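You operate a simulated robot arm through the tools that you are given. There is no shell and no other tool.

The job below is to be done with a simulated two-armed robot. You get a single attempt, and the scene is never put back.

Task
Turn the star wheel on the drawer cabinet to 1 and lock it.
Fine: loosen the red star knob and pull the red pin; then push the pin in and tighten the knob.
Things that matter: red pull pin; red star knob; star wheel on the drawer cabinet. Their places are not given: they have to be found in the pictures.

It is judged by the outcome, as a careful person would: the job done as asked, and still so three seconds after it is handed in. It fails if anything else is knocked over, pushed out of place, dropped, spilled or broken.

Robot
Two 7-joint arms with fingered hands on one trunk that stands fixed in place. Base frame: the origin is at the foot of the trunk, x ahead of it, y to its left, z up. Units: mm, degrees, N and s.
The left shoulder is at [76, 181, 1122], the right one opposite. With the tool pointing down near the work surface each hand reaches from about 440 to 840 mm from the base axis, measured 20 degrees to its own side. Payload 3.8 kg a hand.
The tool frame of a hand sits at the grasp point between the pads (the TCP): z along the fingers, y along the line on which they close. The tips reach 30 mm beyond it. The gripper opens to 104 mm; its body begins 35 mm behind the TCP. The gripper is a hand of 4 fingers: y runs from the thumb to the fingers, the wrist lies at [-17, -104, -178] in the tool frame, and closing takes about 1.5 s.
Orientation is that of the tool frame in the base frame, as a unit quaternion [w, x, y, z]. With the fingers straight down and the wrist toward the robot, the tool's x, y and z point along [0, 1, 0], [1, 0, 0] and [0, 0, -1] of the base frame.

Tools
- The arms move only by the tool send_rows. It takes "left_plan", "right_plan" or both (then of equal length, played together; a hand with none holds still); each is a list of rows, each a list of 7 numbers: the gripper command, from -1 (shut) to 1 (fully open), values between in proportion, then the shift along the tool's x, y, z in mm, then the turn, a rotation vector about the tool's x, y, z in degrees. In form: [[fingers, dx, dy, dz, wx, wy, wz], ...]. A call has 1 to 20 rows; each row shifts and turns the commanded pose from where the row before left it, along the tool's axes as they then stand. Each row takes 0.2 s and may step no farther than 50 mm and 8.6 degrees from the row before; otherwise, or with a gripper value out of range, the whole call is refused. Where a pose cannot be reached the arm comes as near as it can. A force on the tool above 40 N (or 10 N above the force at the start of the call, whichever is more), or a blocked arm, ends the call early, and 0.2 s more pass. Each finger travels about 72 mm/s and halts on what it meets, pressing with about 24 N; the grip force reading is that of the motor and also rises with nothing between the fingers. The clock runs only during rows and for 0.2 s after the last one: add rows that do not move to give the fingers time. It gives the time, the measured TCP pose, the force on the tool (base axes), the opening and the grip force at its end, in the units of the frame above (readings bear some noise), with the torque about the TCP (base axes, N m) and any sound that the robot's microphone picked up.
- Cameras (640 x 400 px; columns grow to the right, rows downward): "scene" is now at [164.1, -66.3, 1317.8]; the picture's right is [-0.53, -0.85, 0.00], its down [-0.36, 0.23, -0.90] and it looks along [0.76, -0.48, -0.43] (base axes); focal length 301 px, centre (320, 200). "left" rides on the left gripper at [-66, -90, -126] in its tool frame; the picture's right is [-0.78, -0.30, 0.56], its down [0.57, -0.70, 0.43] and it looks along [0.27, 0.65, 0.71] (tool axes); focal length 275 px, centre (320, 200). "right" rides on the right gripper at [66, -90, -126] in its tool frame; the picture's right is [-0.78, 0.30, -0.56], its down [-0.57, -0.70, 0.42] and it looks along [-0.27, 0.65, 0.71] (tool axes); focal length 275 px, centre (320, 200).
- get_image(camera): a new picture of that camera. It takes no simulated time.
- slide_trunk(by): moves the trunk up (or, below 0, down) by that many mm; the arms and the scene camera ride with it, the base frame stays. It gives what a move gives, with no picture.
- grasp_type(shape, hand): the hand has 4 fingers and takes this shape, open, in about a second: jaw (thumb against the fingers, like two jaws); tri (thumb and two fingers); tip (a fingertip pinch); poke (one finger out to press); point (the index stretched); flat (the hand flat); cup (the hand cupped); fist (a fist). The gripper value then closes the fingers along that shape, each until it touches; the sizes above hold for jaw. It gives what a move gives, with no picture.
- turn_head(pan, tilt): turns the head with the scene camera to pan (to the left, within 86 degrees either way) and tilt (down, from -29 to 69), counted from straight ahead of the robot (the tilt from the chest, where the trunk bows). It gives what a move gives.
- locate(camera, pixels): for up to 12 pixels [column, row] of the newest picture of that camera ("zoom" is the newest enlarged one), the place [x, y, z] in the base frame of the surface seen there, good to about 2 mm, but the place of the scene camera against the robot may be out by one fixed shift of up to 25 mm in any direction. It takes no simulated time.
- inspect(camera, box): a new picture of the part [left, top, right, bottom] of that camera's present view, enlarged. It takes no simulated time.
- hand_in(): hands the job in; it is judged then, once.

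Unless the task says otherwise, let go and move clear before handing in.

The tools are called after "Call:" as a command line: name --argument value ..., lists and objects as JSON in quotes. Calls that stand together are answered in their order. send_rows: Moves the arms, as the interface text tells. Its arguments: {"type":"object","properties":{"left_plan":{"type":"array"},"right_plan":{"type":"array"}},"required":[]} The other tools are called the same way: slide_trunk (by) moves the trunk up or down; grasp_type (shape, hand) gives the hand a shape; turn_head (pan, tilt) turns the head that bears the scene camera; get_image (camera) takes a picture; locate (camera, pixels) gives the place of the surface under pixels of a picture; inspect (camera, box) takes an enlarged picture of a part of a camera's view; hand_in () hands the job in.

At the start:

```text
t: 0.0
left_ee_pos: [425.7, -65.7, 1156.7]
left_orientation: [-0.001, 0.707, 0.707, -0.001]
left_wrist_force: [-0.1, 0.3, 0.4]
left_wrist_torque: [0.01, -0.04, -0.02]
left_grip_width: 103.6
left_gripper_force: 0.1
left_shape: jaw
right_ee_pos: [403.9, -435.2, 1205.6]
right_orientation: [0.0, 0.707, 0.707, 0.0]
right_wrist_force: [-0.3, -0.2, 0.4]
right_wrist_torque: [0.02, -0.01, -0.02]
right_grip_width: 103.4
right_gripper_force: 0.1
right_shape: jaw
trunk travel left (down, up): [-275.0, 481.0]
head pan, tilt (commanded): [-32.3, 25.4]
```

scene: 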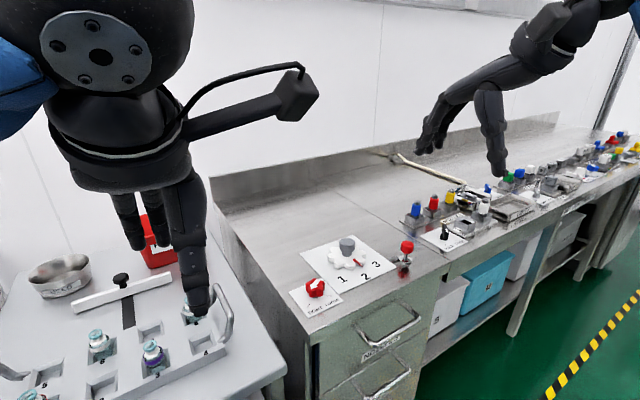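
right: 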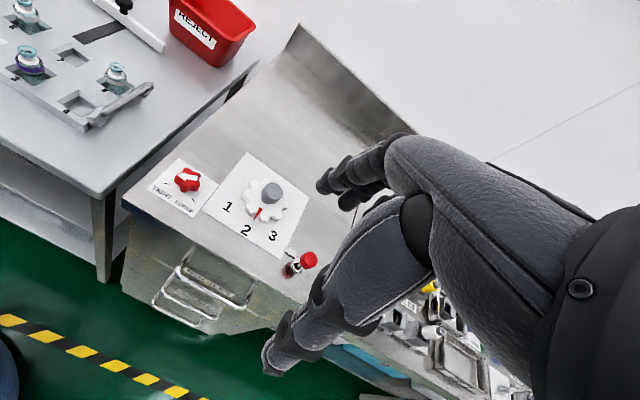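
left: 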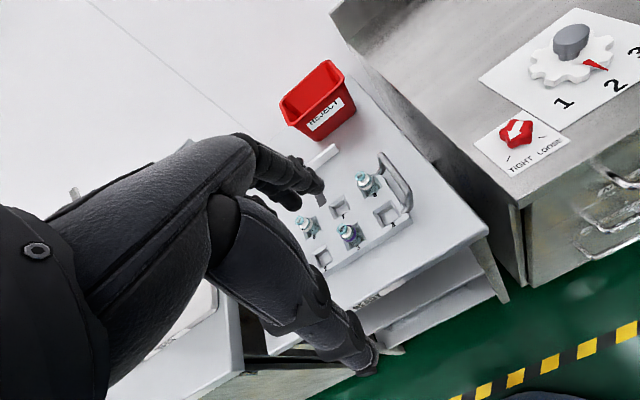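

The scene picture shows the star wheel with plate 1-2-3 near (345,255), the red star knob at (315,287), and the red pull pin at (405,248). I'll enlarge those regions to read details.

Call:
inspect --camera "scene" --box '[270, 210, 450, 330]'

Call:
inspect --camera "right" --box '[130, 130, 340, 290]'

Call:
inspect --camera "left" --box '[460, 0, 640, 200]'

```text
3.33 times, centred on (360, 270) of scene
```

zoom: 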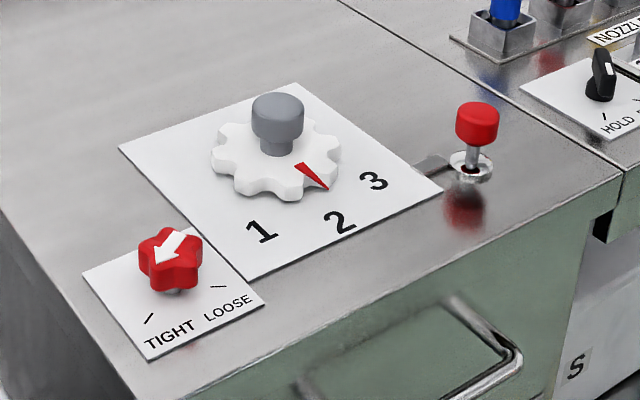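

```text
2.50 times, centred on (235, 210) of right
```

zoom: 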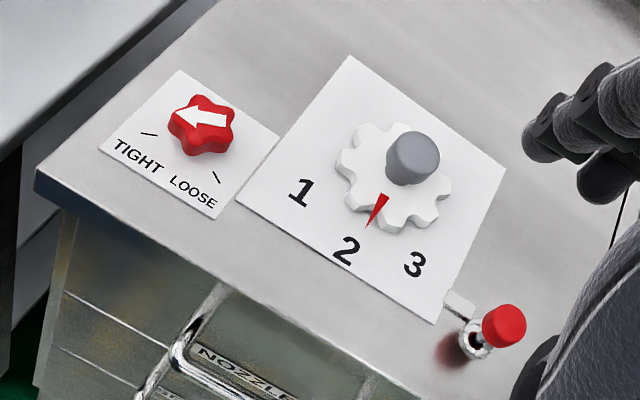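

```text
2.00 times, centred on (550, 100) of left
```

zoom: 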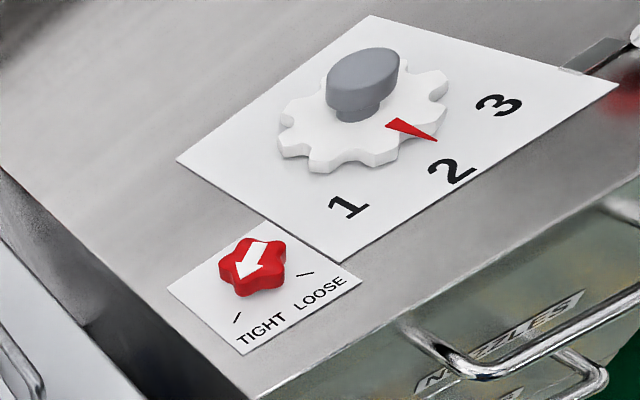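

The knob's arrow points to TIGHT and the wheel's red pointer stands at 2. I'll locate the main points using the right hand camera (and the scene camera for cross-check).

Call:
locate --camera "right" --pixels '[[187, 180], [178, 176], [195, 181], [270, 190], [264, 205], [252, 212], [308, 260], [292, 270], [228, 207], [245, 230], [272, 236], [230, 185]]'

Call:
locate --camera "scene" --pixels '[[318, 284], [347, 241], [345, 262], [407, 245], [402, 260], [343, 279], [364, 276], [375, 264], [312, 303], [300, 290], [332, 290], [388, 258]]'

Call:
locate --camera "left" --pixels '[[516, 131], [522, 125], [508, 139], [573, 36], [560, 70], [595, 66], [564, 103], [615, 85], [535, 75]]'

```text
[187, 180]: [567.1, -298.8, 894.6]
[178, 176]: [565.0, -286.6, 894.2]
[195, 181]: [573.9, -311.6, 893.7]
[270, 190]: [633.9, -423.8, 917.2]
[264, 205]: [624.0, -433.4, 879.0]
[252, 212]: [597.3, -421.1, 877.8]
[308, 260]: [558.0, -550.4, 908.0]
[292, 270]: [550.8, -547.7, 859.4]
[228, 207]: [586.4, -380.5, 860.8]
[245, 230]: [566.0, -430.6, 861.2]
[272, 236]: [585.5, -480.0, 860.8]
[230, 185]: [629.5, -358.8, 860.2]
```

```text
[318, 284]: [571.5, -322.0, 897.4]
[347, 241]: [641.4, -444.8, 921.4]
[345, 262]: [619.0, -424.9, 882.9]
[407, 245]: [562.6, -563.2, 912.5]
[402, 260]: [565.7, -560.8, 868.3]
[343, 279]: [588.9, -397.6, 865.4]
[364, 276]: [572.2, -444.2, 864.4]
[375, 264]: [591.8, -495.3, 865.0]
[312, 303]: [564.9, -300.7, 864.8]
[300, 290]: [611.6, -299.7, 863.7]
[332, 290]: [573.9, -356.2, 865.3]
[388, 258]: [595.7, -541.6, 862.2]
```

```text
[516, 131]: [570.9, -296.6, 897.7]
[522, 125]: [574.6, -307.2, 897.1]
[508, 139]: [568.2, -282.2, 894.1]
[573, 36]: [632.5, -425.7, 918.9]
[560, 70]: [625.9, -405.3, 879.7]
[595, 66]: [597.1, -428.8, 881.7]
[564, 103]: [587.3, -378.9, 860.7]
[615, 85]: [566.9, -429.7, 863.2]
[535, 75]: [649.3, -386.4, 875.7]
```

The wrist cameras agree: the pin is near (558,-550), the wheel near (635,-428) and the knob near (568,-299). The scene camera is shifted by about (5,-17,4). Next I'll locate the tick marks, arrow ends and wheel edges in the left zoom.

Call:
locate --camera "zoom" --pixels '[[237, 318], [304, 274], [240, 276], [268, 244], [254, 268], [437, 140], [388, 120], [285, 115], [318, 168], [430, 75], [363, 66], [345, 207]]'

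Call:
inspect --camera "left" --box '[510, 0, 640, 81]'

Call:
inspect --camera "right" --box '[220, 160, 330, 290]'

```text
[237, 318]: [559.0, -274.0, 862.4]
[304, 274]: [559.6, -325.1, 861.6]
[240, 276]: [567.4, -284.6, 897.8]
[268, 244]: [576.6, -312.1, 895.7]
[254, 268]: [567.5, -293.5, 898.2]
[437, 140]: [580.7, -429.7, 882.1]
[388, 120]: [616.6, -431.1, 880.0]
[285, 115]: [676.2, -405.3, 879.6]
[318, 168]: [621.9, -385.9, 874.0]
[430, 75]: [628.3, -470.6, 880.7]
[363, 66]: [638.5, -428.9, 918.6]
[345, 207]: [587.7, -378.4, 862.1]
```

```text
4.92 times, centred on (575, 40) of left
```

zoom: 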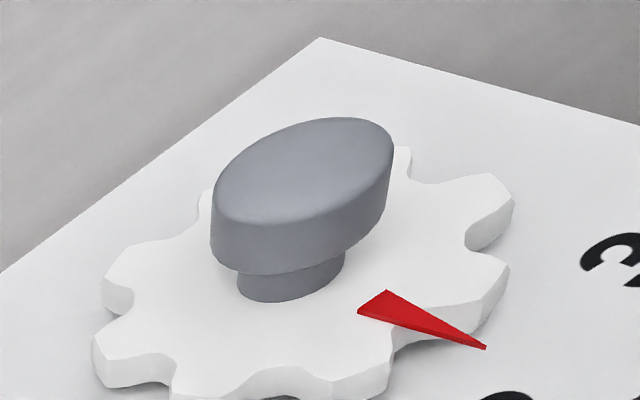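

```text
3.08 times, centred on (275, 225) of right
```

zoom: 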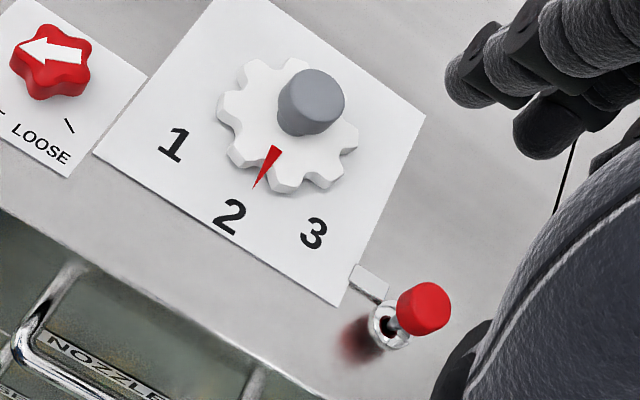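

The knob's centre is about (572,-299), with its top at z 897. The arrow sits at about 115°, the LOOSE tick at about 243°, so it must turn roughly 125° counter-clockwise as seen from above. I'll bring the right hand above the knob and pre-turn the wrist 60° clockwise.

Call:
send_rows --right_plan '[[0.4, 17, 21, 25, 0, 0, 0], [0.4, 17, 21, 25, 0, 0, 0], [0.4, 17, 21, 25, 0, 0, 0], [0.4, 17, 21, 25, 0, 0, 0], [0.4, 17, 21, 25, 0, 0, 0], [0.4, 17, 21, 25, 0, 0, 0], [0.4, 17, 21, 25, 0, 0, 0], [0.4, 17, 21, 25, 0, 0, 0], [0.4, 0, 0, 0, 0, 0, 8.5], [0.4, 0, 0, 0, 0, 0, 8.5], [0.4, 0, 0, 0, 0, 0, 8.5], [0.4, 0, 0, 0, 0, 0, 8.5], [0.4, 0, 0, 0, 0, 0, 8.5], [0.4, 0, 0, 0, 0, 0, 8.5], [0.4, 0, 0, 0, 0, 0, 8.5], [0.4, 0, 0, 0, 0, 0, 0]]'

```text
t: 3.4
left_ee_pos: [425.9, -64.6, 1156.4]
left_orientation: [0.0, 0.707, 0.707, 0.001]
left_wrist_force: [-0.2, 0.2, -1.0]
left_wrist_torque: [0.02, -0.02, 0.0]
left_grip_width: 103.5
left_gripper_force: 0.2
left_shape: jaw
right_ee_pos: [571.2, -300.0, 1004.7]
right_orientation: [0.0, 0.965, 0.261, -0.001]
right_wrist_force: [-0.2, -0.8, 0.8]
right_wrist_torque: [-0.01, -0.02, -0.02]
right_grip_width: 73.0
right_gripper_force: 0.1
right_shape: jaw
trunk travel left (down, up): [-275.0, 481.0]
head pan, tilt (commanded): [-32.3, 25.4]
```

The right hand reached (571,-300,1005) with the 60° pre-turn. I'll look at the knob from both wrist cameras to refine its centre.

Call:
get_image --camera "right"

Call:
get_image --camera "left"

Call:
get_image --camera "scene"

```text
taken
```

right: 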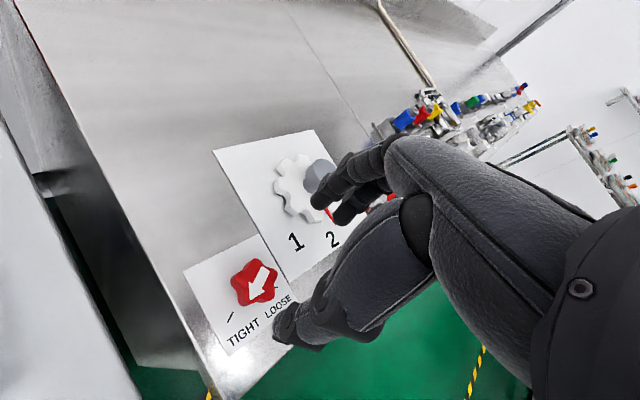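

```text
taken
```

left: 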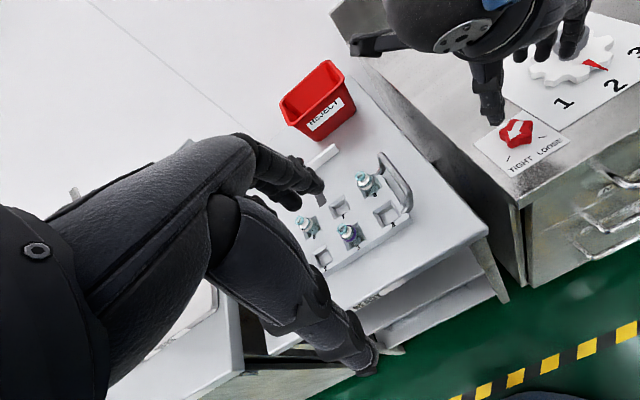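

```text
taken
```

scene: 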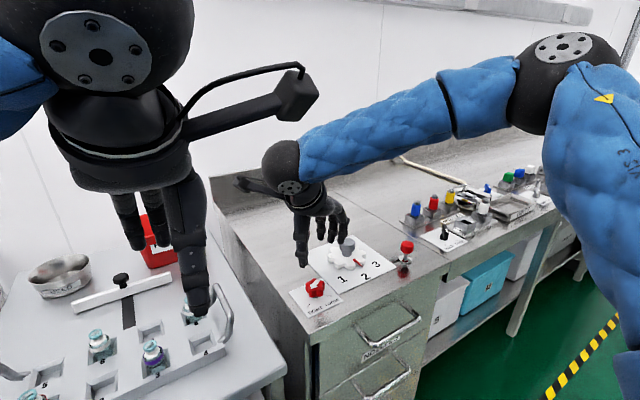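

The knob is at about (252,283) in the right picture. I'll zoom in and locate its outline and arrow for an accurate centre.

Call:
inspect --camera "right" --box '[180, 230, 308, 360]'

Call:
inspect --camera "left" --box '[470, 70, 600, 180]'

```text
3.08 times, centred on (244, 295) of right
```

zoom: 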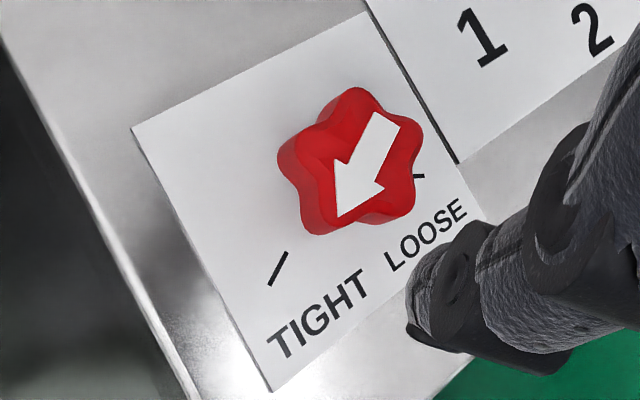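

```text
3.64 times, centred on (535, 125) of left
```

zoom: 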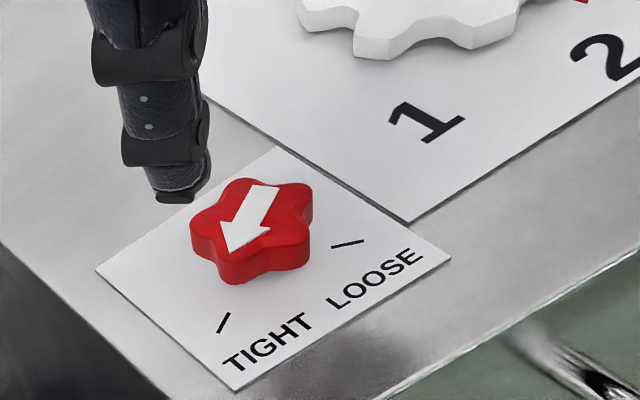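

I'll locate the arrow and lobe points in both pictures.

Call:
locate --camera "right" --pixels '[[251, 297], [265, 271], [257, 285], [257, 262], [238, 282], [274, 284], [247, 298], [270, 295], [231, 316], [277, 287]]'

Call:
locate --camera "zoom" --pixels '[[230, 250], [265, 190], [250, 218], [243, 184], [195, 225], [235, 262], [304, 243], [308, 192], [223, 323], [347, 244]]'

```text
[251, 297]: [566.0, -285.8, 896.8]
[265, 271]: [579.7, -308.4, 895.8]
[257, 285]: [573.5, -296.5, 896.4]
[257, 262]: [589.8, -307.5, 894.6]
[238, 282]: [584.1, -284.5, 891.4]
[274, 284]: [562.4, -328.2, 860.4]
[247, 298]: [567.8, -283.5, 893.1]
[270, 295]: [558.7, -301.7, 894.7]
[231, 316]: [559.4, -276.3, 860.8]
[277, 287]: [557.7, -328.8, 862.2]
```

```text
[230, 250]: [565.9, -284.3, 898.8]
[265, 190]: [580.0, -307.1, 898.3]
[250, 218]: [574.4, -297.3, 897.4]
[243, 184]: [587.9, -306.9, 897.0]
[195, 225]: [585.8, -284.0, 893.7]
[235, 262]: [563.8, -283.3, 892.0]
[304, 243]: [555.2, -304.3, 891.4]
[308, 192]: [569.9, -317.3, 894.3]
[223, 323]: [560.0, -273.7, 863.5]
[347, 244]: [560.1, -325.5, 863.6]
```

Lobes and arrow give a knob centre of (573,-299.5), with the arrow at 120° and LOOSE at about 240°, so the turn is about 120° CCW. I'll descend to TCP z ≈ 899 around the knob without gripping yet.

Call:
send_rows --right_plan '[[0.4, 0.9, 0.5, 20, 0, 0, 0], [0.4, 0, 0, 25, 0, 0, 0], [0.4, 0, 0, 25, 0, 0, 0], [0.4, 0, 0, 20, 0, 0, 0], [0.4, 0, 0, 14, 0, 0, 0], [0.4, 0, 0, 0, 0, 0, 0]]'

Call:
get_image --camera "right"

Call:
inspect --camera "left" --box '[460, 40, 620, 180]'

```text
t: 4.8
left_ee_pos: [426.1, -65.2, 1156.2]
left_orientation: [0.001, 0.707, 0.707, 0.0]
left_wrist_force: [0.9, 0.2, 0.1]
left_wrist_torque: [0.07, 0.0, -0.03]
left_grip_width: 103.6
left_gripper_force: 0.0
left_shape: jaw
right_ee_pos: [571.1, -296.8, 900.3]
right_orientation: [-0.001, 0.965, 0.263, 0.0]
right_wrist_force: [0.3, -0.6, -1.3]
right_wrist_torque: [-0.02, 0.02, -0.05]
right_grip_width: 73.1
right_gripper_force: 0.0
right_shape: jaw
trunk travel left (down, up): [-275.0, 481.0]
head pan, tilt (commanded): [-32.3, 25.4]
```

```text
taken
```

right: 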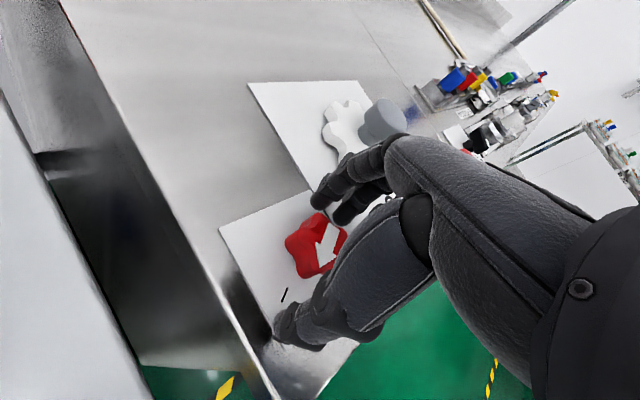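

```text
2.86 times, centred on (540, 110) of left
```

zoom: 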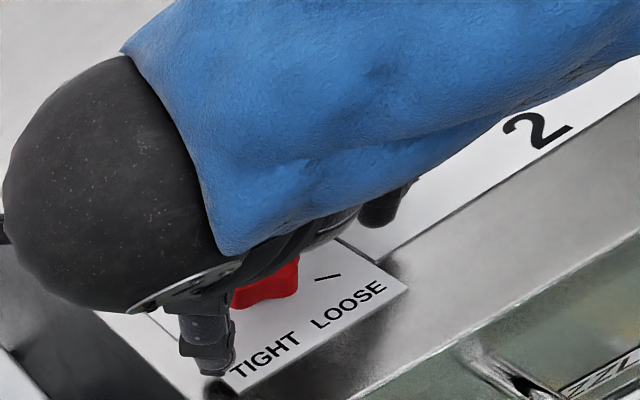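

The hand is around the knob at z 900 with no contact. I'll nudge about 2 mm along tool y towards the knob's centre and read the pose again.

Call:
send_rows --right_plan '[[0.4, 0, 2, 0, 0, 0, 0], [0.4, 0, 0, 0, 0, 0, 0], [0.4, 0, 0, 0, 0, 0, 0]]'

Call:
inspect --camera "right" --box '[210, 130, 430, 370]'

```text
t: 5.6
left_ee_pos: [426.8, -65.8, 1157.9]
left_orientation: [-0.001, 0.707, 0.707, 0.0]
left_wrist_force: [-0.6, -0.6, -0.8]
left_wrist_torque: [-0.01, 0.01, -0.01]
left_grip_width: 103.5
left_gripper_force: 0.1
left_shape: jaw
right_ee_pos: [573.6, -299.3, 900.3]
right_orientation: [0.0, 0.965, 0.263, 0.0]
right_wrist_force: [0.2, 0.5, -0.5]
right_wrist_torque: [-0.01, -0.01, -0.03]
right_grip_width: 73.1
right_gripper_force: 0.1
right_shape: jaw
trunk travel left (down, up): [-275.0, 481.0]
head pan, tilt (commanded): [-32.3, 25.4]
```

```text
1.67 times, centred on (320, 250) of right
```

zoom: 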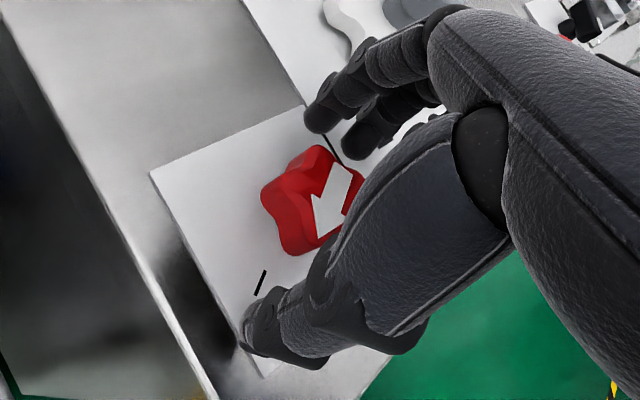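

The pose is now (573.6,-299.3,900), centred on the knob, with thumb and fingers either side of it. Closing the grip.

Call:
send_rows --right_plan '[[-1, 0, 0, 0, 0, 0, 0], [-1, 0, 0, 0, 0, 0, 0], [-1, 0, 0, 0, 0, 0, 0], [-1, 0, 0, 0, 0, 0, 0], [-1, 0, 0, 0, 0, 0, 0], [-1, 0, 0, 0, 0, 0, 0], [-1, 0, 0, 0, 0, 0, 0], [-1, 0, 0, 0, 0, 0, 0]]'

Call:
inspect --camera "right" --box '[210, 130, 430, 370]'

```text
t: 7.4
left_ee_pos: [424.6, -65.2, 1156.8]
left_orientation: [-0.001, 0.707, 0.707, 0.0]
left_wrist_force: [0.1, 0.5, 0.9]
left_wrist_torque: [0.01, 0.02, 0.02]
left_grip_width: 103.6
left_gripper_force: 0.1
left_shape: jaw
right_ee_pos: [574.0, -299.9, 900.5]
right_orientation: [0.0, 0.965, 0.263, 0.0]
right_wrist_force: [-1.4, 1.2, -1.9]
right_wrist_torque: [0.03, -0.02, 0.0]
right_grip_width: 30.5
right_gripper_force: 24.0
right_shape: jaw
trunk travel left (down, up): [-275.0, 481.0]
head pan, tilt (commanded): [-32.3, 25.4]
```

```text
1.67 times, centred on (320, 250) of right
```

zoom: 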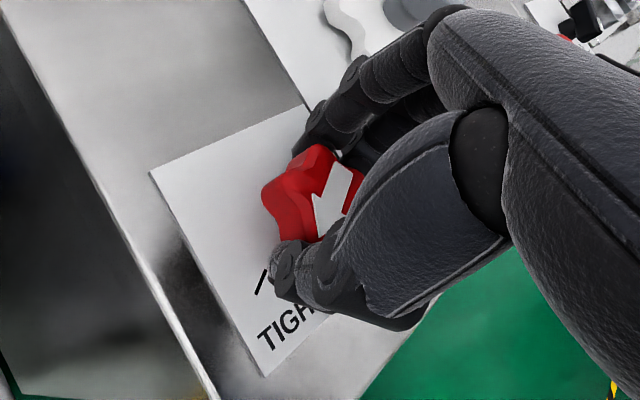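

The knob is gripped (width 30.5 mm, 24 N). I'll turn CCW about 30° as a first part and check.

Call:
send_rows --right_plan '[[-1, 0, 0, 0, 0, 0, -6], [-1, 0, 0, 0, 0, 0, -6], [-1, 0, 0, 0, 0, 0, -6], [-1, 0, 0, 0, 0, 0, -6], [-1, 0, 0, 0, 0, 0, -6], [-1, 0, 0, 0, 0, 0, 0]]'

Call:
inspect --camera "right" --box '[210, 130, 430, 370]'

Call:
inspect --camera "left" --box '[460, 40, 620, 180]'

```text
t: 8.8
left_ee_pos: [426.1, -64.7, 1157.5]
left_orientation: [0.0, 0.707, 0.708, 0.0]
left_wrist_force: [0.0, 0.2, -0.1]
left_wrist_torque: [-0.04, -0.01, 0.0]
left_grip_width: 103.5
left_gripper_force: 0.1
left_shape: jaw
right_ee_pos: [572.5, -300.8, 899.3]
right_orientation: [0.0, 0.863, 0.505, 0.0]
right_wrist_force: [-2.7, 3.2, 1.4]
right_wrist_torque: [0.04, 0.0, 0.0]
right_grip_width: 30.5
right_gripper_force: 23.8
right_shape: jaw
trunk travel left (down, up): [-275.0, 481.0]
head pan, tilt (commanded): [-32.3, 25.4]
```

```text
1.67 times, centred on (320, 250) of right
```

zoom: 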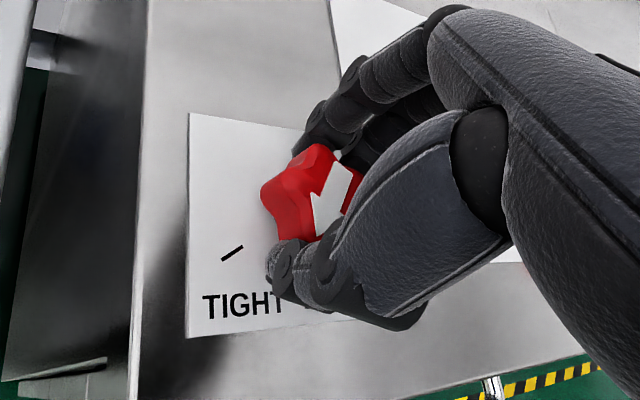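

```text
2.86 times, centred on (540, 110) of left
```

zoom: 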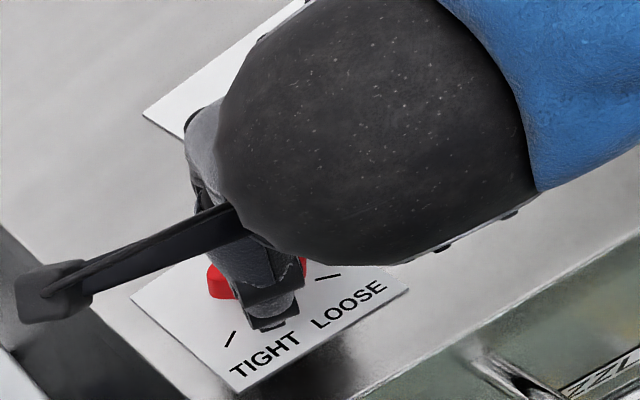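

The knob turned with the hand; the arrow stays fixed in the hand view while the plate has rotated. I'll continue with 90° more CCW.

Call:
send_rows --right_plan '[[-1, 0, 0, 0, 0, 0, -6], [-1, 0, 0, 0, 0, 0, -6], [-1, 0, 0, 0, 0, 0, -6], [-1, 0, 0, 0, 0, 0, -6], [-1, 0, 0, 0, 0, 0, -6], [-1, 0, 0, 0, 0, 0, -6], [-1, 0, 0, 0, 0, 0, -6], [-1, 0, 0, 0, 0, 0, -6], [-1, 0, 0, 0, 0, 0, -6], [-1, 0, 0, 0, 0, 0, -6], [-1, 0, 0, 0, 0, 0, -6], [-1, 0, 0, 0, 0, 0, -6], [-1, 0, 0, 0, 0, 0, -6], [-1, 0, 0, 0, 0, 0, -6], [-1, 0, 0, 0, 0, 0, 0]]'

Call:
get_image --camera "right"

Call:
inspect --camera "left" --box '[460, 40, 620, 180]'

```text
t: 12.0
left_ee_pos: [426.7, -67.4, 1157.0]
left_orientation: [-0.001, 0.707, 0.707, 0.0]
left_wrist_force: [-0.3, 0.2, -0.4]
left_wrist_torque: [-0.01, 0.04, 0.01]
left_grip_width: 103.7
left_gripper_force: 0.2
left_shape: jaw
right_ee_pos: [575.4, -301.0, 900.7]
right_orientation: [0.0, 0.304, 0.953, 0.001]
right_wrist_force: [2.2, -9.3, 0.1]
right_wrist_torque: [-0.21, -0.03, -0.01]
right_grip_width: 30.0
right_gripper_force: 23.7
right_shape: jaw
trunk travel left (down, up): [-275.0, 481.0]
head pan, tilt (commanded): [-32.3, 25.4]
```

```text
taken
```

right: 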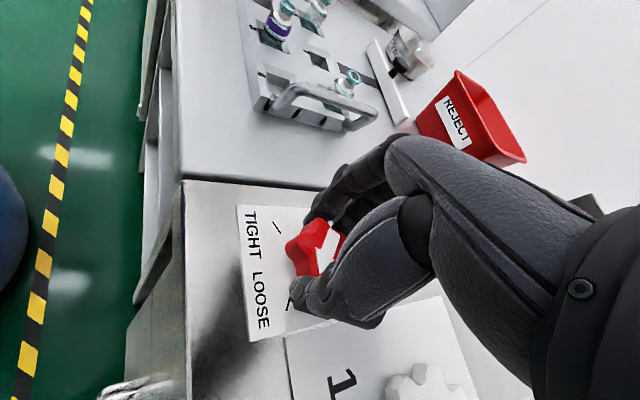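

```text
2.86 times, centred on (540, 110) of left
```

zoom: 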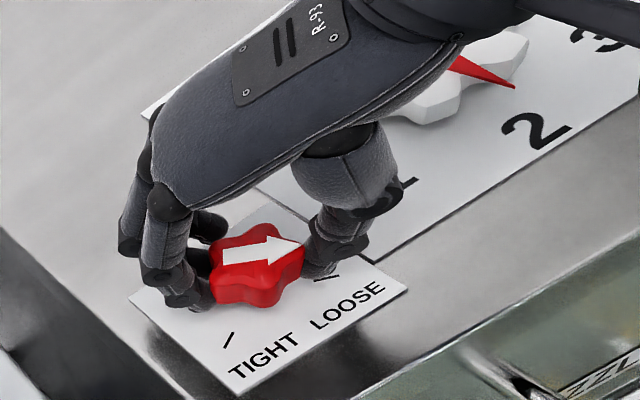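

The arrow now points to about 234° (114° turned), nearly at the LOOSE tick. I'll turn 8° more and watch the torque.

Call:
send_rows --right_plan '[[-1, 0, 0, 0, 0, 0, -4], [-1, 0, 0, 0, 0, 0, -4], [-1, 0, 0, 0, 0, 0, 0], [-1, 0, 0, 0, 0, 0, 0]]'

Call:
get_image --camera "right"

Call:
inspect --camera "left" --box '[460, 40, 620, 180]'

```text
t: 13.0
left_ee_pos: [426.2, -67.2, 1157.0]
left_orientation: [0.0, 0.706, 0.708, 0.0]
left_wrist_force: [0.0, -0.6, 0.5]
left_wrist_torque: [0.01, 0.0, 0.0]
left_grip_width: 103.5
left_gripper_force: 0.0
left_shape: jaw
right_ee_pos: [574.9, -301.7, 900.5]
right_orientation: [-0.001, 0.238, 0.971, -0.001]
right_wrist_force: [2.7, -8.5, 0.4]
right_wrist_torque: [-0.19, -0.06, -0.1]
right_grip_width: 29.9
right_gripper_force: 24.2
right_shape: jaw
trunk travel left (down, up): [-275.0, 481.0]
head pan, tilt (commanded): [-32.3, 25.4]
```

```text
taken
```

right: 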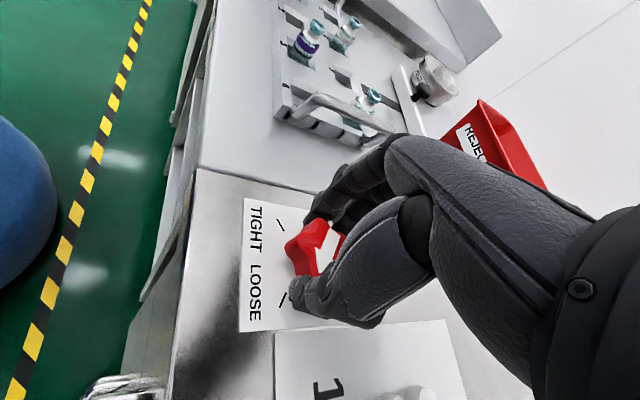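

```text
2.86 times, centred on (540, 110) of left
```

zoom: 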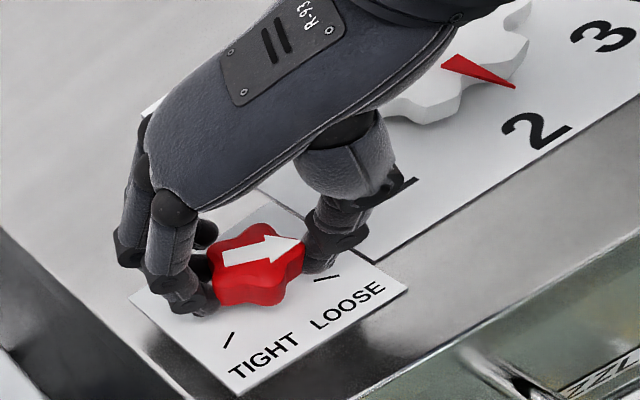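

The torque rose slightly and the arrow stopped moving in the left view, which looks like the end stop at LOOSE. I'll release, lift away, and check.

Call:
send_rows --right_plan '[[0.3, 0, 0, 0, 0, 0, 0], [0.3, 0, 0, 0, 0, 0, 0], [0.3, 0, 0, 0, 0, 0, 0], [0.3, 0, 0, 0, 0, 0, 0], [0.3, 0, 0, -10, 0, 0, 0], [0.3, 0, 0, -20, 0, 0, 0], [0.3, 0, 0, -30, 0, 0, 0], [0.3, 0, 0, -30, 0, 0, 0], [0.3, 0, 0, -20, 0, 0, 0], [0.3, 0, 0, 0, 0, 0, 0]]'

Call:
get_image --camera "right"

Call:
inspect --camera "left" --box '[460, 40, 620, 180]'

```text
t: 15.2
left_ee_pos: [425.4, -64.4, 1155.7]
left_orientation: [0.0, 0.707, 0.707, -0.001]
left_wrist_force: [0.7, 0.5, 0.7]
left_wrist_torque: [-0.01, 0.0, -0.01]
left_grip_width: 103.5
left_gripper_force: 0.0
left_shape: jaw
right_ee_pos: [573.6, -300.9, 1010.0]
right_orientation: [-0.001, 0.238, 0.971, 0.0]
right_wrist_force: [-0.2, 0.2, 0.5]
right_wrist_torque: [0.0, -0.01, -0.01]
right_grip_width: 67.2
right_gripper_force: 0.1
right_shape: jaw
trunk travel left (down, up): [-275.0, 481.0]
head pan, tilt (commanded): [-32.3, 25.4]
```

```text
taken
```

right: 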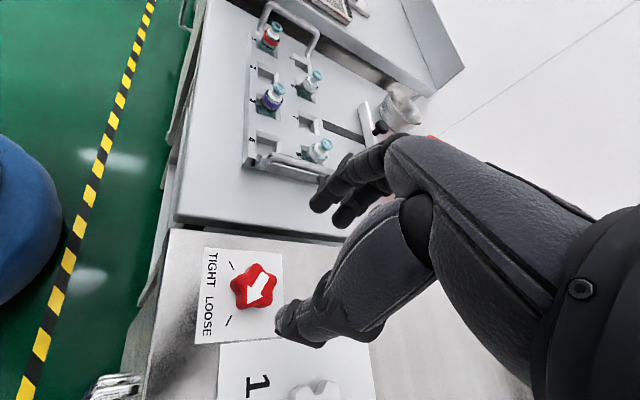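

```text
2.86 times, centred on (540, 110) of left
```

zoom: 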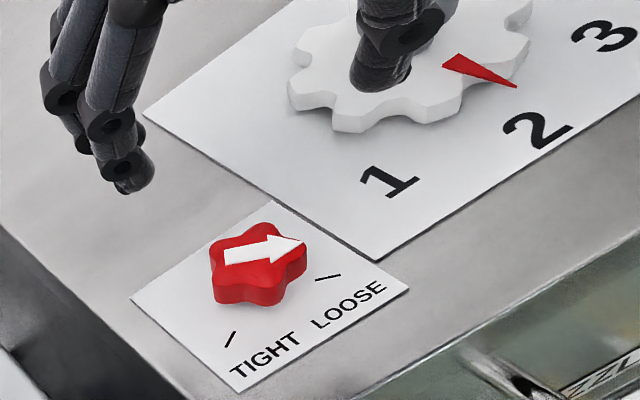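

The knob is free and its arrow points to the LOOSE side. I'll measure the arrow's angle and the pin's position.

Call:
locate --camera "zoom" --pixels '[[299, 243], [228, 257], [258, 250], [327, 278], [318, 281], [340, 276], [232, 338]]'

Call:
locate --camera "right" --pixels '[[250, 304], [265, 278], [257, 290], [228, 322], [231, 266]]'

```text
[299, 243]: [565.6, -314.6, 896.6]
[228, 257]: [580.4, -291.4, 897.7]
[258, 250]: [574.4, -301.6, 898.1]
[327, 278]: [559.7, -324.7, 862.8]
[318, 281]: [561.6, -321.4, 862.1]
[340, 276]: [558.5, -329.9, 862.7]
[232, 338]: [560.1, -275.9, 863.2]
```

```text
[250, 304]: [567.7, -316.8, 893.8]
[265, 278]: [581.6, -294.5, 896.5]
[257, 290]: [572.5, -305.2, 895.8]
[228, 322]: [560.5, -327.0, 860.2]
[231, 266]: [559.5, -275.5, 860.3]
```

The arrow measures about 237.5° against the LOOSE tick at about 242°, so it is at LOOSE. Now I'll bring the right hand back to yaw 0 and above the pin, and check the surroundings.

Call:
send_rows --right_plan '[[0.3, 0, 0, -5, 0, 0, 7.75], [0.3, 0, 0, 0, 0, 0, 7.75], [0.3, 0, 0, 0, 0, 0, 7.75], [0.3, 0, 0, 0, 0, 0, 7.75], [0.3, 0, 0, 0, 0, 0, 7.75], [0.3, 0, 0, 0, 0, 0, 7.75], [0.3, 0, 0, 0, 0, 0, 7.75], [0.3, 0, 0, 0, 0, 0, 7.75], [0.3, -40, -3, 0, 0, 0, 0], [0.3, -40, -3, 0, 0, 0, 0], [0.3, -41, -3, 0, 0, 0, 0], [0.3, -41, -3, 0, 0, 0, 0], [0.3, -41, -3, 0, 0, 0, 0], [0.3, -41, -3, 0, 0, 0, 0], [0.3, 0, 0, 0, 0, 0, 0]]'

Call:
get_image --camera "right"

Call:
get_image --camera "scene"

```text
t: 18.4
left_ee_pos: [426.0, -65.0, 1157.3]
left_orientation: [0.0, 0.707, 0.707, 0.0]
left_wrist_force: [0.1, 0.2, -0.7]
left_wrist_torque: [0.01, 0.01, -0.02]
left_grip_width: 103.7
left_gripper_force: 0.0
left_shape: jaw
right_ee_pos: [561.6, -544.3, 1015.7]
right_orientation: [0.0, 0.704, 0.71, 0.0]
right_wrist_force: [-0.1, 0.6, 0.3]
right_wrist_torque: [-0.01, 0.01, 0.0]
right_grip_width: 67.2
right_gripper_force: 0.0
right_shape: jaw
trunk travel left (down, up): [-275.0, 481.0]
head pan, tilt (commanded): [-32.3, 25.4]
```

```text
taken
```

right: 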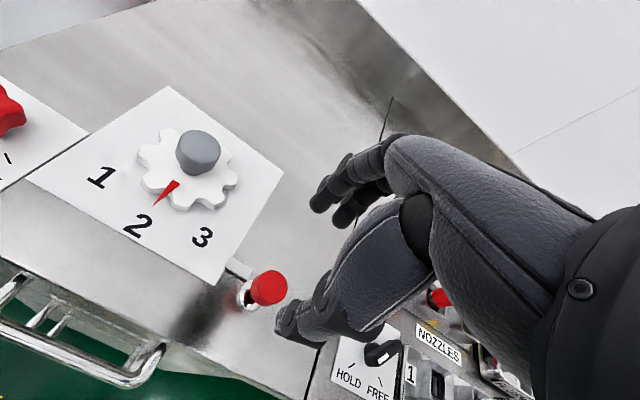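

```text
taken
```

scene: 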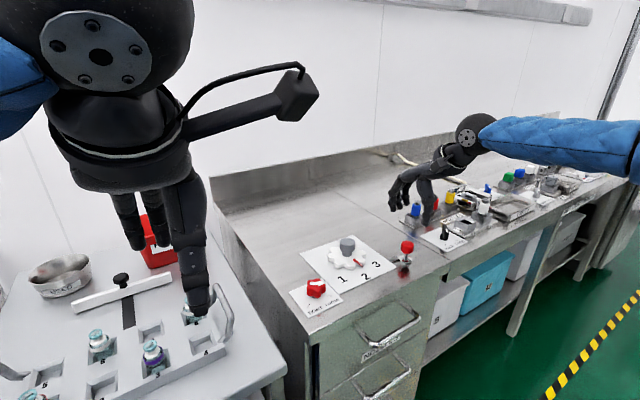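

The pin head is at (268,287) in the right picture. I'll zoom in to locate it precisely.

Call:
inspect --camera "right" --box '[190, 230, 330, 330]'

```text
4.00 times, centred on (260, 280) of right
```

zoom: 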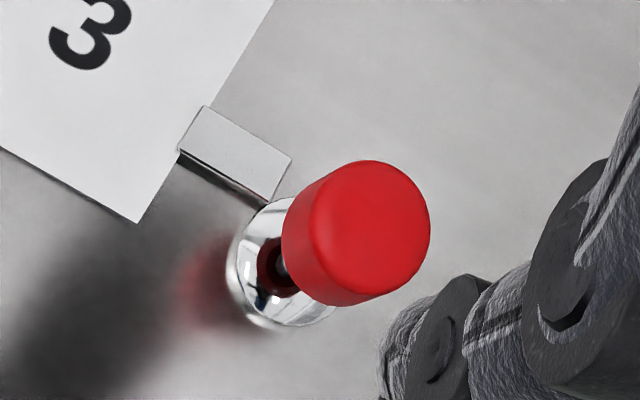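

Call:
locate --camera "zoom" --pixels '[[375, 225], [375, 168], [425, 225], [330, 235], [390, 280], [310, 270], [290, 240], [252, 290], [265, 318], [275, 215], [240, 150], [360, 300]]'

```text
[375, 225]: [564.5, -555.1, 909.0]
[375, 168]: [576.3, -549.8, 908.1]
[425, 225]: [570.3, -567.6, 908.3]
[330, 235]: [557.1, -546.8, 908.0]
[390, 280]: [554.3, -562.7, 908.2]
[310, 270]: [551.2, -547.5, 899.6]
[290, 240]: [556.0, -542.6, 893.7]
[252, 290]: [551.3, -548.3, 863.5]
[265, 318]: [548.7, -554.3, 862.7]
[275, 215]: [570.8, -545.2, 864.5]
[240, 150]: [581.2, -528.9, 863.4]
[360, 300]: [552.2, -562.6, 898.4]
```

The pin head centre is about (564,-556), radius 13, top at z 908. I'll check where the neighbouring HOLD/FREE knob is before descending.

Call:
locate --camera "right" --pixels '[[378, 353], [345, 365], [365, 338], [315, 372], [385, 120], [437, 297], [198, 148], [175, 188], [205, 210], [140, 165]]'

```text
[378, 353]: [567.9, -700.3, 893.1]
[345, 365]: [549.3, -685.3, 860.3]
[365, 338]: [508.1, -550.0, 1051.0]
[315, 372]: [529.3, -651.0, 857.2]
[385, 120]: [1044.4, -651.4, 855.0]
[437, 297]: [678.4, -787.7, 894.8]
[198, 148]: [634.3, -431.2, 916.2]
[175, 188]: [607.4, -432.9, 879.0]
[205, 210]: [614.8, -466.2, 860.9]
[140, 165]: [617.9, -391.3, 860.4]
```

Nothing is within about 140 mm of the pin, so it's clear to descend. I'll go around the head to TCP z ≈ 904.

Call:
send_rows --right_plan '[[0.3, -11.7, 2.4, 0, 0, 0, 0], [0.3, 0, 0, 30, 0, 0, 0], [0.3, 0, 0, 30, 0, 0, 0], [0.3, 0, 0, 25, 0, 0, 0], [0.3, 0, 0, 15, 0, 0, 0], [0.3, 0, 0, 11, 0, 0, 0], [0.3, 0, 0, 0, 0, 0, 0], [0.3, 0, 0, 0, 0, 0, 0]]'

Call:
get_image --camera "right"

Call:
get_image --camera "scene"

```text
t: 20.2
left_ee_pos: [426.5, -65.3, 1156.8]
left_orientation: [0.0, 0.707, 0.707, -0.001]
left_wrist_force: [-0.2, 0.0, -0.1]
left_wrist_torque: [0.02, -0.01, 0.01]
left_grip_width: 103.6
left_gripper_force: 0.1
left_shape: jaw
right_ee_pos: [559.8, -557.0, 902.6]
right_orientation: [0.0, 0.704, 0.71, 0.001]
right_wrist_force: [-0.8, 0.6, 1.7]
right_wrist_torque: [0.03, 0.03, 0.01]
right_grip_width: 67.3
right_gripper_force: 0.2
right_shape: jaw
trunk travel left (down, up): [-275.0, 481.0]
head pan, tilt (commanded): [-32.3, 25.4]
```

```text
taken
```

right: 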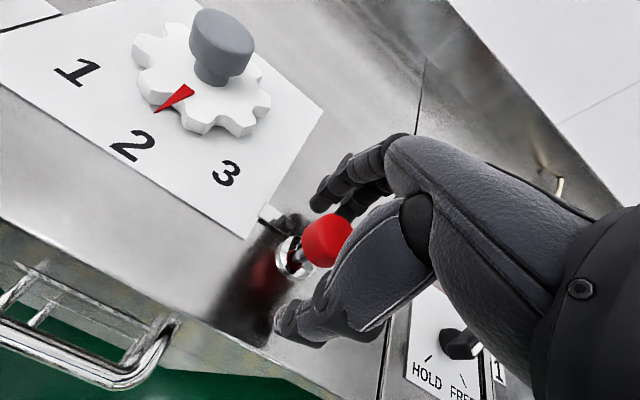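

```text
taken
```

scene: 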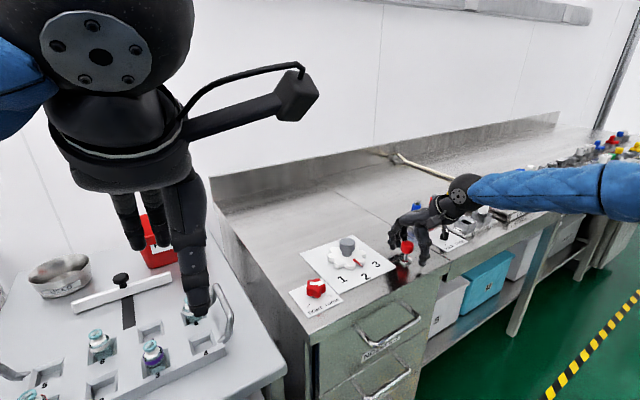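

The pin head sits between thumb and fingers. I'll nudge 3 mm forward, close on it, and wait.

Call:
send_rows --right_plan '[[0.3, 0.5, 3, 0, 0, 0, 0], [0.3, 0, 0, 0, 0, 0, 0], [-1, 0, 0, 0, 0, 0, 0], [-1, 0, 0, 0, 0, 0, 0], [-1, 0, 0, 0, 0, 0, 0], [-1, 0, 0, 0, 0, 0, 0], [-1, 0, 0, 0, 0, 0, 0], [-1, 0, 0, 0, 0, 0, 0], [-1, 0, 0, 0, 0, 0, 0], [-1, 0, 0, 0, 0, 0, 0]]'

Call:
inspect --camera "right" --box '[230, 130, 430, 350]'

```text
t: 22.4
left_ee_pos: [425.6, -65.6, 1157.6]
left_orientation: [0.0, 0.707, 0.707, 0.0]
left_wrist_force: [-0.2, 0.0, -0.3]
left_wrist_torque: [0.01, -0.02, -0.02]
left_grip_width: 103.8
left_gripper_force: 0.0
left_shape: jaw
right_ee_pos: [562.8, -555.9, 903.2]
right_orientation: [0.0, 0.705, 0.71, -0.001]
right_wrist_force: [-10.0, 0.6, -2.9]
right_wrist_torque: [0.0, 0.04, 0.02]
right_grip_width: 15.5
right_gripper_force: 23.9
right_shape: jaw
trunk travel left (down, up): [-275.0, 481.0]
head pan, tilt (commanded): [-32.3, 25.4]
```

```text
1.82 times, centred on (330, 240) of right
```

zoom: 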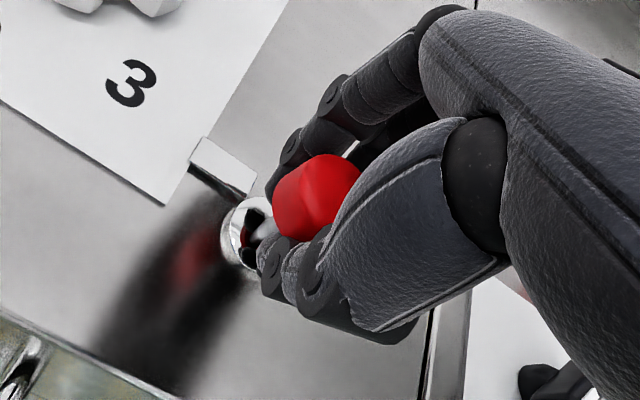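

The width is 15.5 mm, so the fingertips have closed under the head, which is good for pulling. I'll pull straight up in small steps.

Call:
send_rows --right_plan '[[-1, 0, 0, -3, 0, 0, 0], [-1, 0, 0, -3, 0, 0, 0], [-1, 0, 0, -3, 0, 0, 0], [-1, 0, 0, -3, 0, 0, 0], [-1, 0, 0, 0, 0, 0, 0]]'

Call:
inspect --camera "right" --box '[230, 130, 430, 350]'

```text
t: 23.6
left_ee_pos: [424.5, -66.0, 1157.5]
left_orientation: [0.0, 0.707, 0.708, 0.0]
left_wrist_force: [0.1, 0.1, 0.1]
left_wrist_torque: [0.03, -0.02, -0.01]
left_grip_width: 103.3
left_gripper_force: 0.1
left_shape: jaw
right_ee_pos: [561.3, -557.8, 917.8]
right_orientation: [-0.001, 0.705, 0.71, 0.0]
right_wrist_force: [-11.5, -3.9, -2.0]
right_wrist_torque: [-0.06, 0.11, -0.03]
right_grip_width: 16.0
right_gripper_force: 23.8
right_shape: jaw
trunk travel left (down, up): [-275.0, 481.0]
head pan, tilt (commanded): [-32.3, 25.4]
```

```text
1.82 times, centred on (330, 240) of right
```

zoom: 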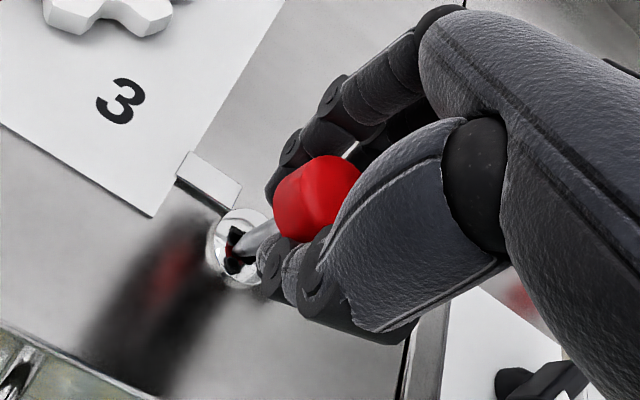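

The pin came up about 13 mm with little force. I'll keep pulling slowly to find its stop.

Call:
send_rows --right_plan '[[-1, 0, 0, -2, 0, 0, 0], [-1, 0, 0, -2, 0, 0, 0], [-1, 0, 0, -2, 0, 0, 0], [-1, 0, 0, 0, 0, 0, 0]]'

Call:
inspect --camera "right" --box '[230, 130, 430, 350]'

```text
t: 24.6
left_ee_pos: [425.5, -67.3, 1158.0]
left_orientation: [-0.001, 0.708, 0.706, 0.0]
left_wrist_force: [-0.9, 0.2, 0.7]
left_wrist_torque: [-0.05, -0.02, -0.01]
left_grip_width: 103.5
left_gripper_force: 0.1
left_shape: jaw
right_ee_pos: [561.6, -556.9, 920.2]
right_orientation: [-0.002, 0.705, 0.709, -0.001]
right_wrist_force: [-13.1, -2.2, -11.5]
right_wrist_torque: [-0.06, 0.12, 0.0]
right_grip_width: 15.3
right_gripper_force: 24.5
right_shape: jaw
trunk travel left (down, up): [-275.0, 481.0]
head pan, tilt (commanded): [-32.3, 25.4]
```

```text
1.82 times, centred on (330, 240) of right
```

zoom: 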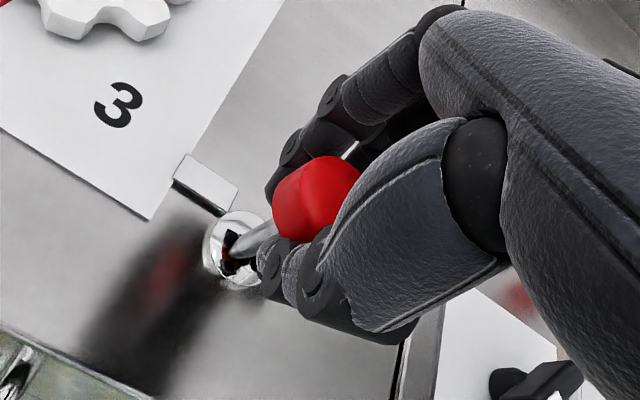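

The upward force jumped to 11.5 N at z 920, so the pin is at its stop (about 16 mm out). I'll relax 1 mm, open the fingers, and see whether the pin stays out.

Call:
send_rows --right_plan '[[-1, 0, 0, 1, 0, 0, 0], [0.3, 0, 0, 0, 0, 0, 0], [0.3, 0, 0, 0, 0, 0, 0], [0.3, 0, 0, 0, 0, 0, 0], [0.3, 0, 0, 0, 0, 0, 0], [0.3, 0, 0, 0, 0, 0, 0]]'

Call:
inspect --camera "right" --box '[230, 130, 430, 350]'

Call:
inspect --camera "scene" --box '[330, 190, 470, 290]'

```text
t: 26.0
left_ee_pos: [425.6, -65.8, 1158.1]
left_orientation: [-0.001, 0.707, 0.707, 0.0]
left_wrist_force: [0.2, 0.6, -0.3]
left_wrist_torque: [0.0, 0.01, 0.01]
left_grip_width: 103.7
left_gripper_force: 0.0
left_shape: jaw
right_ee_pos: [564.1, -554.0, 921.9]
right_orientation: [0.0, 0.704, 0.711, 0.001]
right_wrist_force: [0.2, -0.6, 0.4]
right_wrist_torque: [0.03, 0.02, 0.01]
right_grip_width: 67.4
right_gripper_force: 0.1
right_shape: jaw
trunk travel left (down, up): [-275.0, 481.0]
head pan, tilt (commanded): [-32.3, 25.4]
```

```text
1.82 times, centred on (330, 240) of right
```

zoom: 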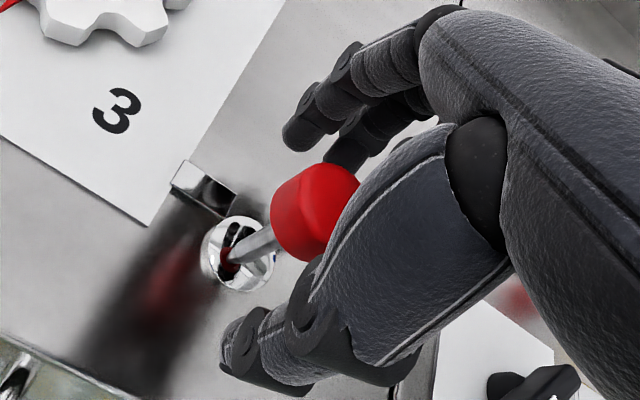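

```text
4.00 times, centred on (400, 240) of scene
```

zoom: 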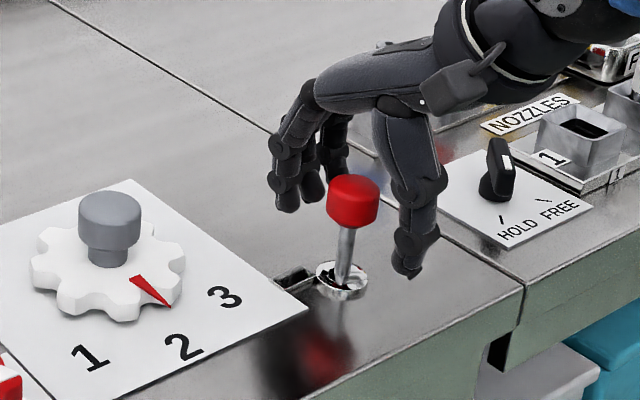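

The pin stays out on its own. I'll lift the hand straight up and move above the star wheel, then look.

Call:
send_rows --right_plan '[[0.3, 0, 0, -20, 0, 0, 0], [0.3, 0, 0, -30, 0, 0, 0], [0.3, 0, 0, -35, 0, 0, 0], [0.3, 0, 0, -30, 0, 0, 0], [0.3, 31, 18, 0, 0, 0, 0], [0.3, 31, 18, 0, 0, 0, 0], [0.3, 31, 18, 0, 0, 0, 0], [0.3, 31, 18, 0, 0, 0, 0], [0.3, 0, 0, 0, 0, 0, 0]]'

Call:
get_image --camera "right"

Call:
inspect --camera "scene" --box '[290, 190, 450, 310]'

```text
t: 28.0
left_ee_pos: [426.8, -66.6, 1157.1]
left_orientation: [0.0, 0.707, 0.708, 0.0]
left_wrist_force: [-0.7, -0.4, 0.1]
left_wrist_torque: [0.03, 0.01, 0.0]
left_grip_width: 103.6
left_gripper_force: 0.0
left_shape: jaw
right_ee_pos: [635.4, -432.3, 1033.5]
right_orientation: [-0.001, 0.705, 0.71, 0.0]
right_wrist_force: [-0.2, -0.4, 0.0]
right_wrist_torque: [0.0, -0.03, 0.01]
right_grip_width: 67.1
right_gripper_force: 0.0
right_shape: jaw
trunk travel left (down, up): [-275.0, 481.0]
head pan, tilt (commanded): [-32.3, 25.4]
```

```text
taken
```

right: 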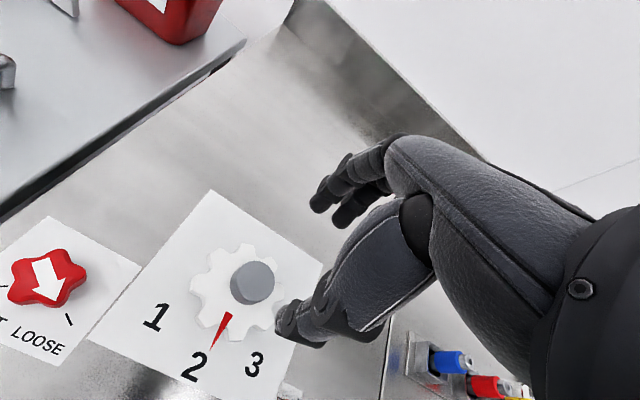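

```text
3.33 times, centred on (370, 250) of scene
```

zoom: 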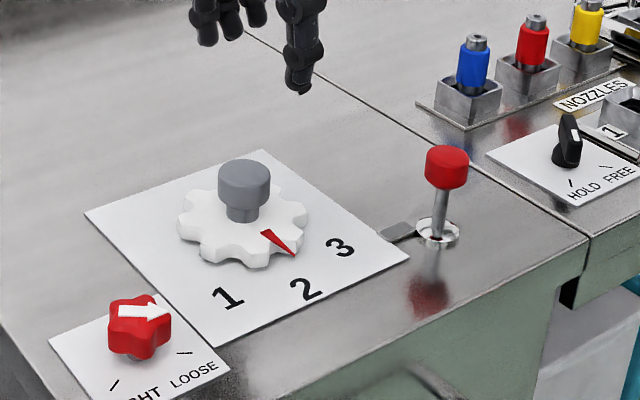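

The pin remains out and the knob is on LOOSE. I'll locate the grey wheel knob and pointer in an enlarged right view.

Call:
inspect --camera "right" --box '[180, 230, 308, 360]'

```text
3.08 times, centred on (244, 295) of right
```

zoom: 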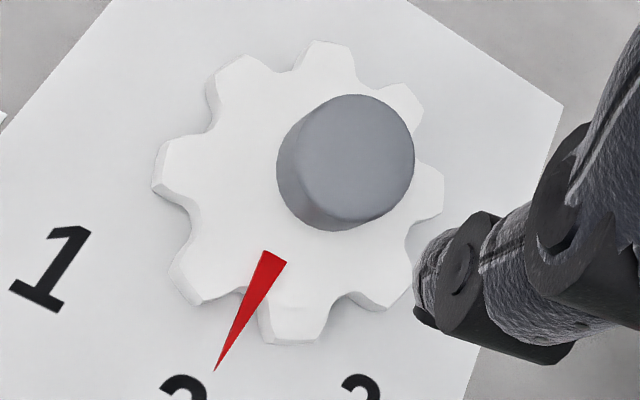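

Call:
locate --camera "zoom" --pixels '[[357, 158], [357, 100], [408, 158], [357, 210], [305, 160], [317, 50], [165, 185], [185, 295], [290, 332], [215, 368], [272, 258], [425, 100]]'

```text
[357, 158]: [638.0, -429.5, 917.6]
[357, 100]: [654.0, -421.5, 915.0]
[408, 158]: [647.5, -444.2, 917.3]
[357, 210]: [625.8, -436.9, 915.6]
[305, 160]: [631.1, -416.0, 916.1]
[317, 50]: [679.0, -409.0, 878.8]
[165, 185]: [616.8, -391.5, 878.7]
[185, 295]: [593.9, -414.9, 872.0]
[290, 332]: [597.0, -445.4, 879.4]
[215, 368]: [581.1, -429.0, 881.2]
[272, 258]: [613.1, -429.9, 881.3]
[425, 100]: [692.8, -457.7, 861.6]
```

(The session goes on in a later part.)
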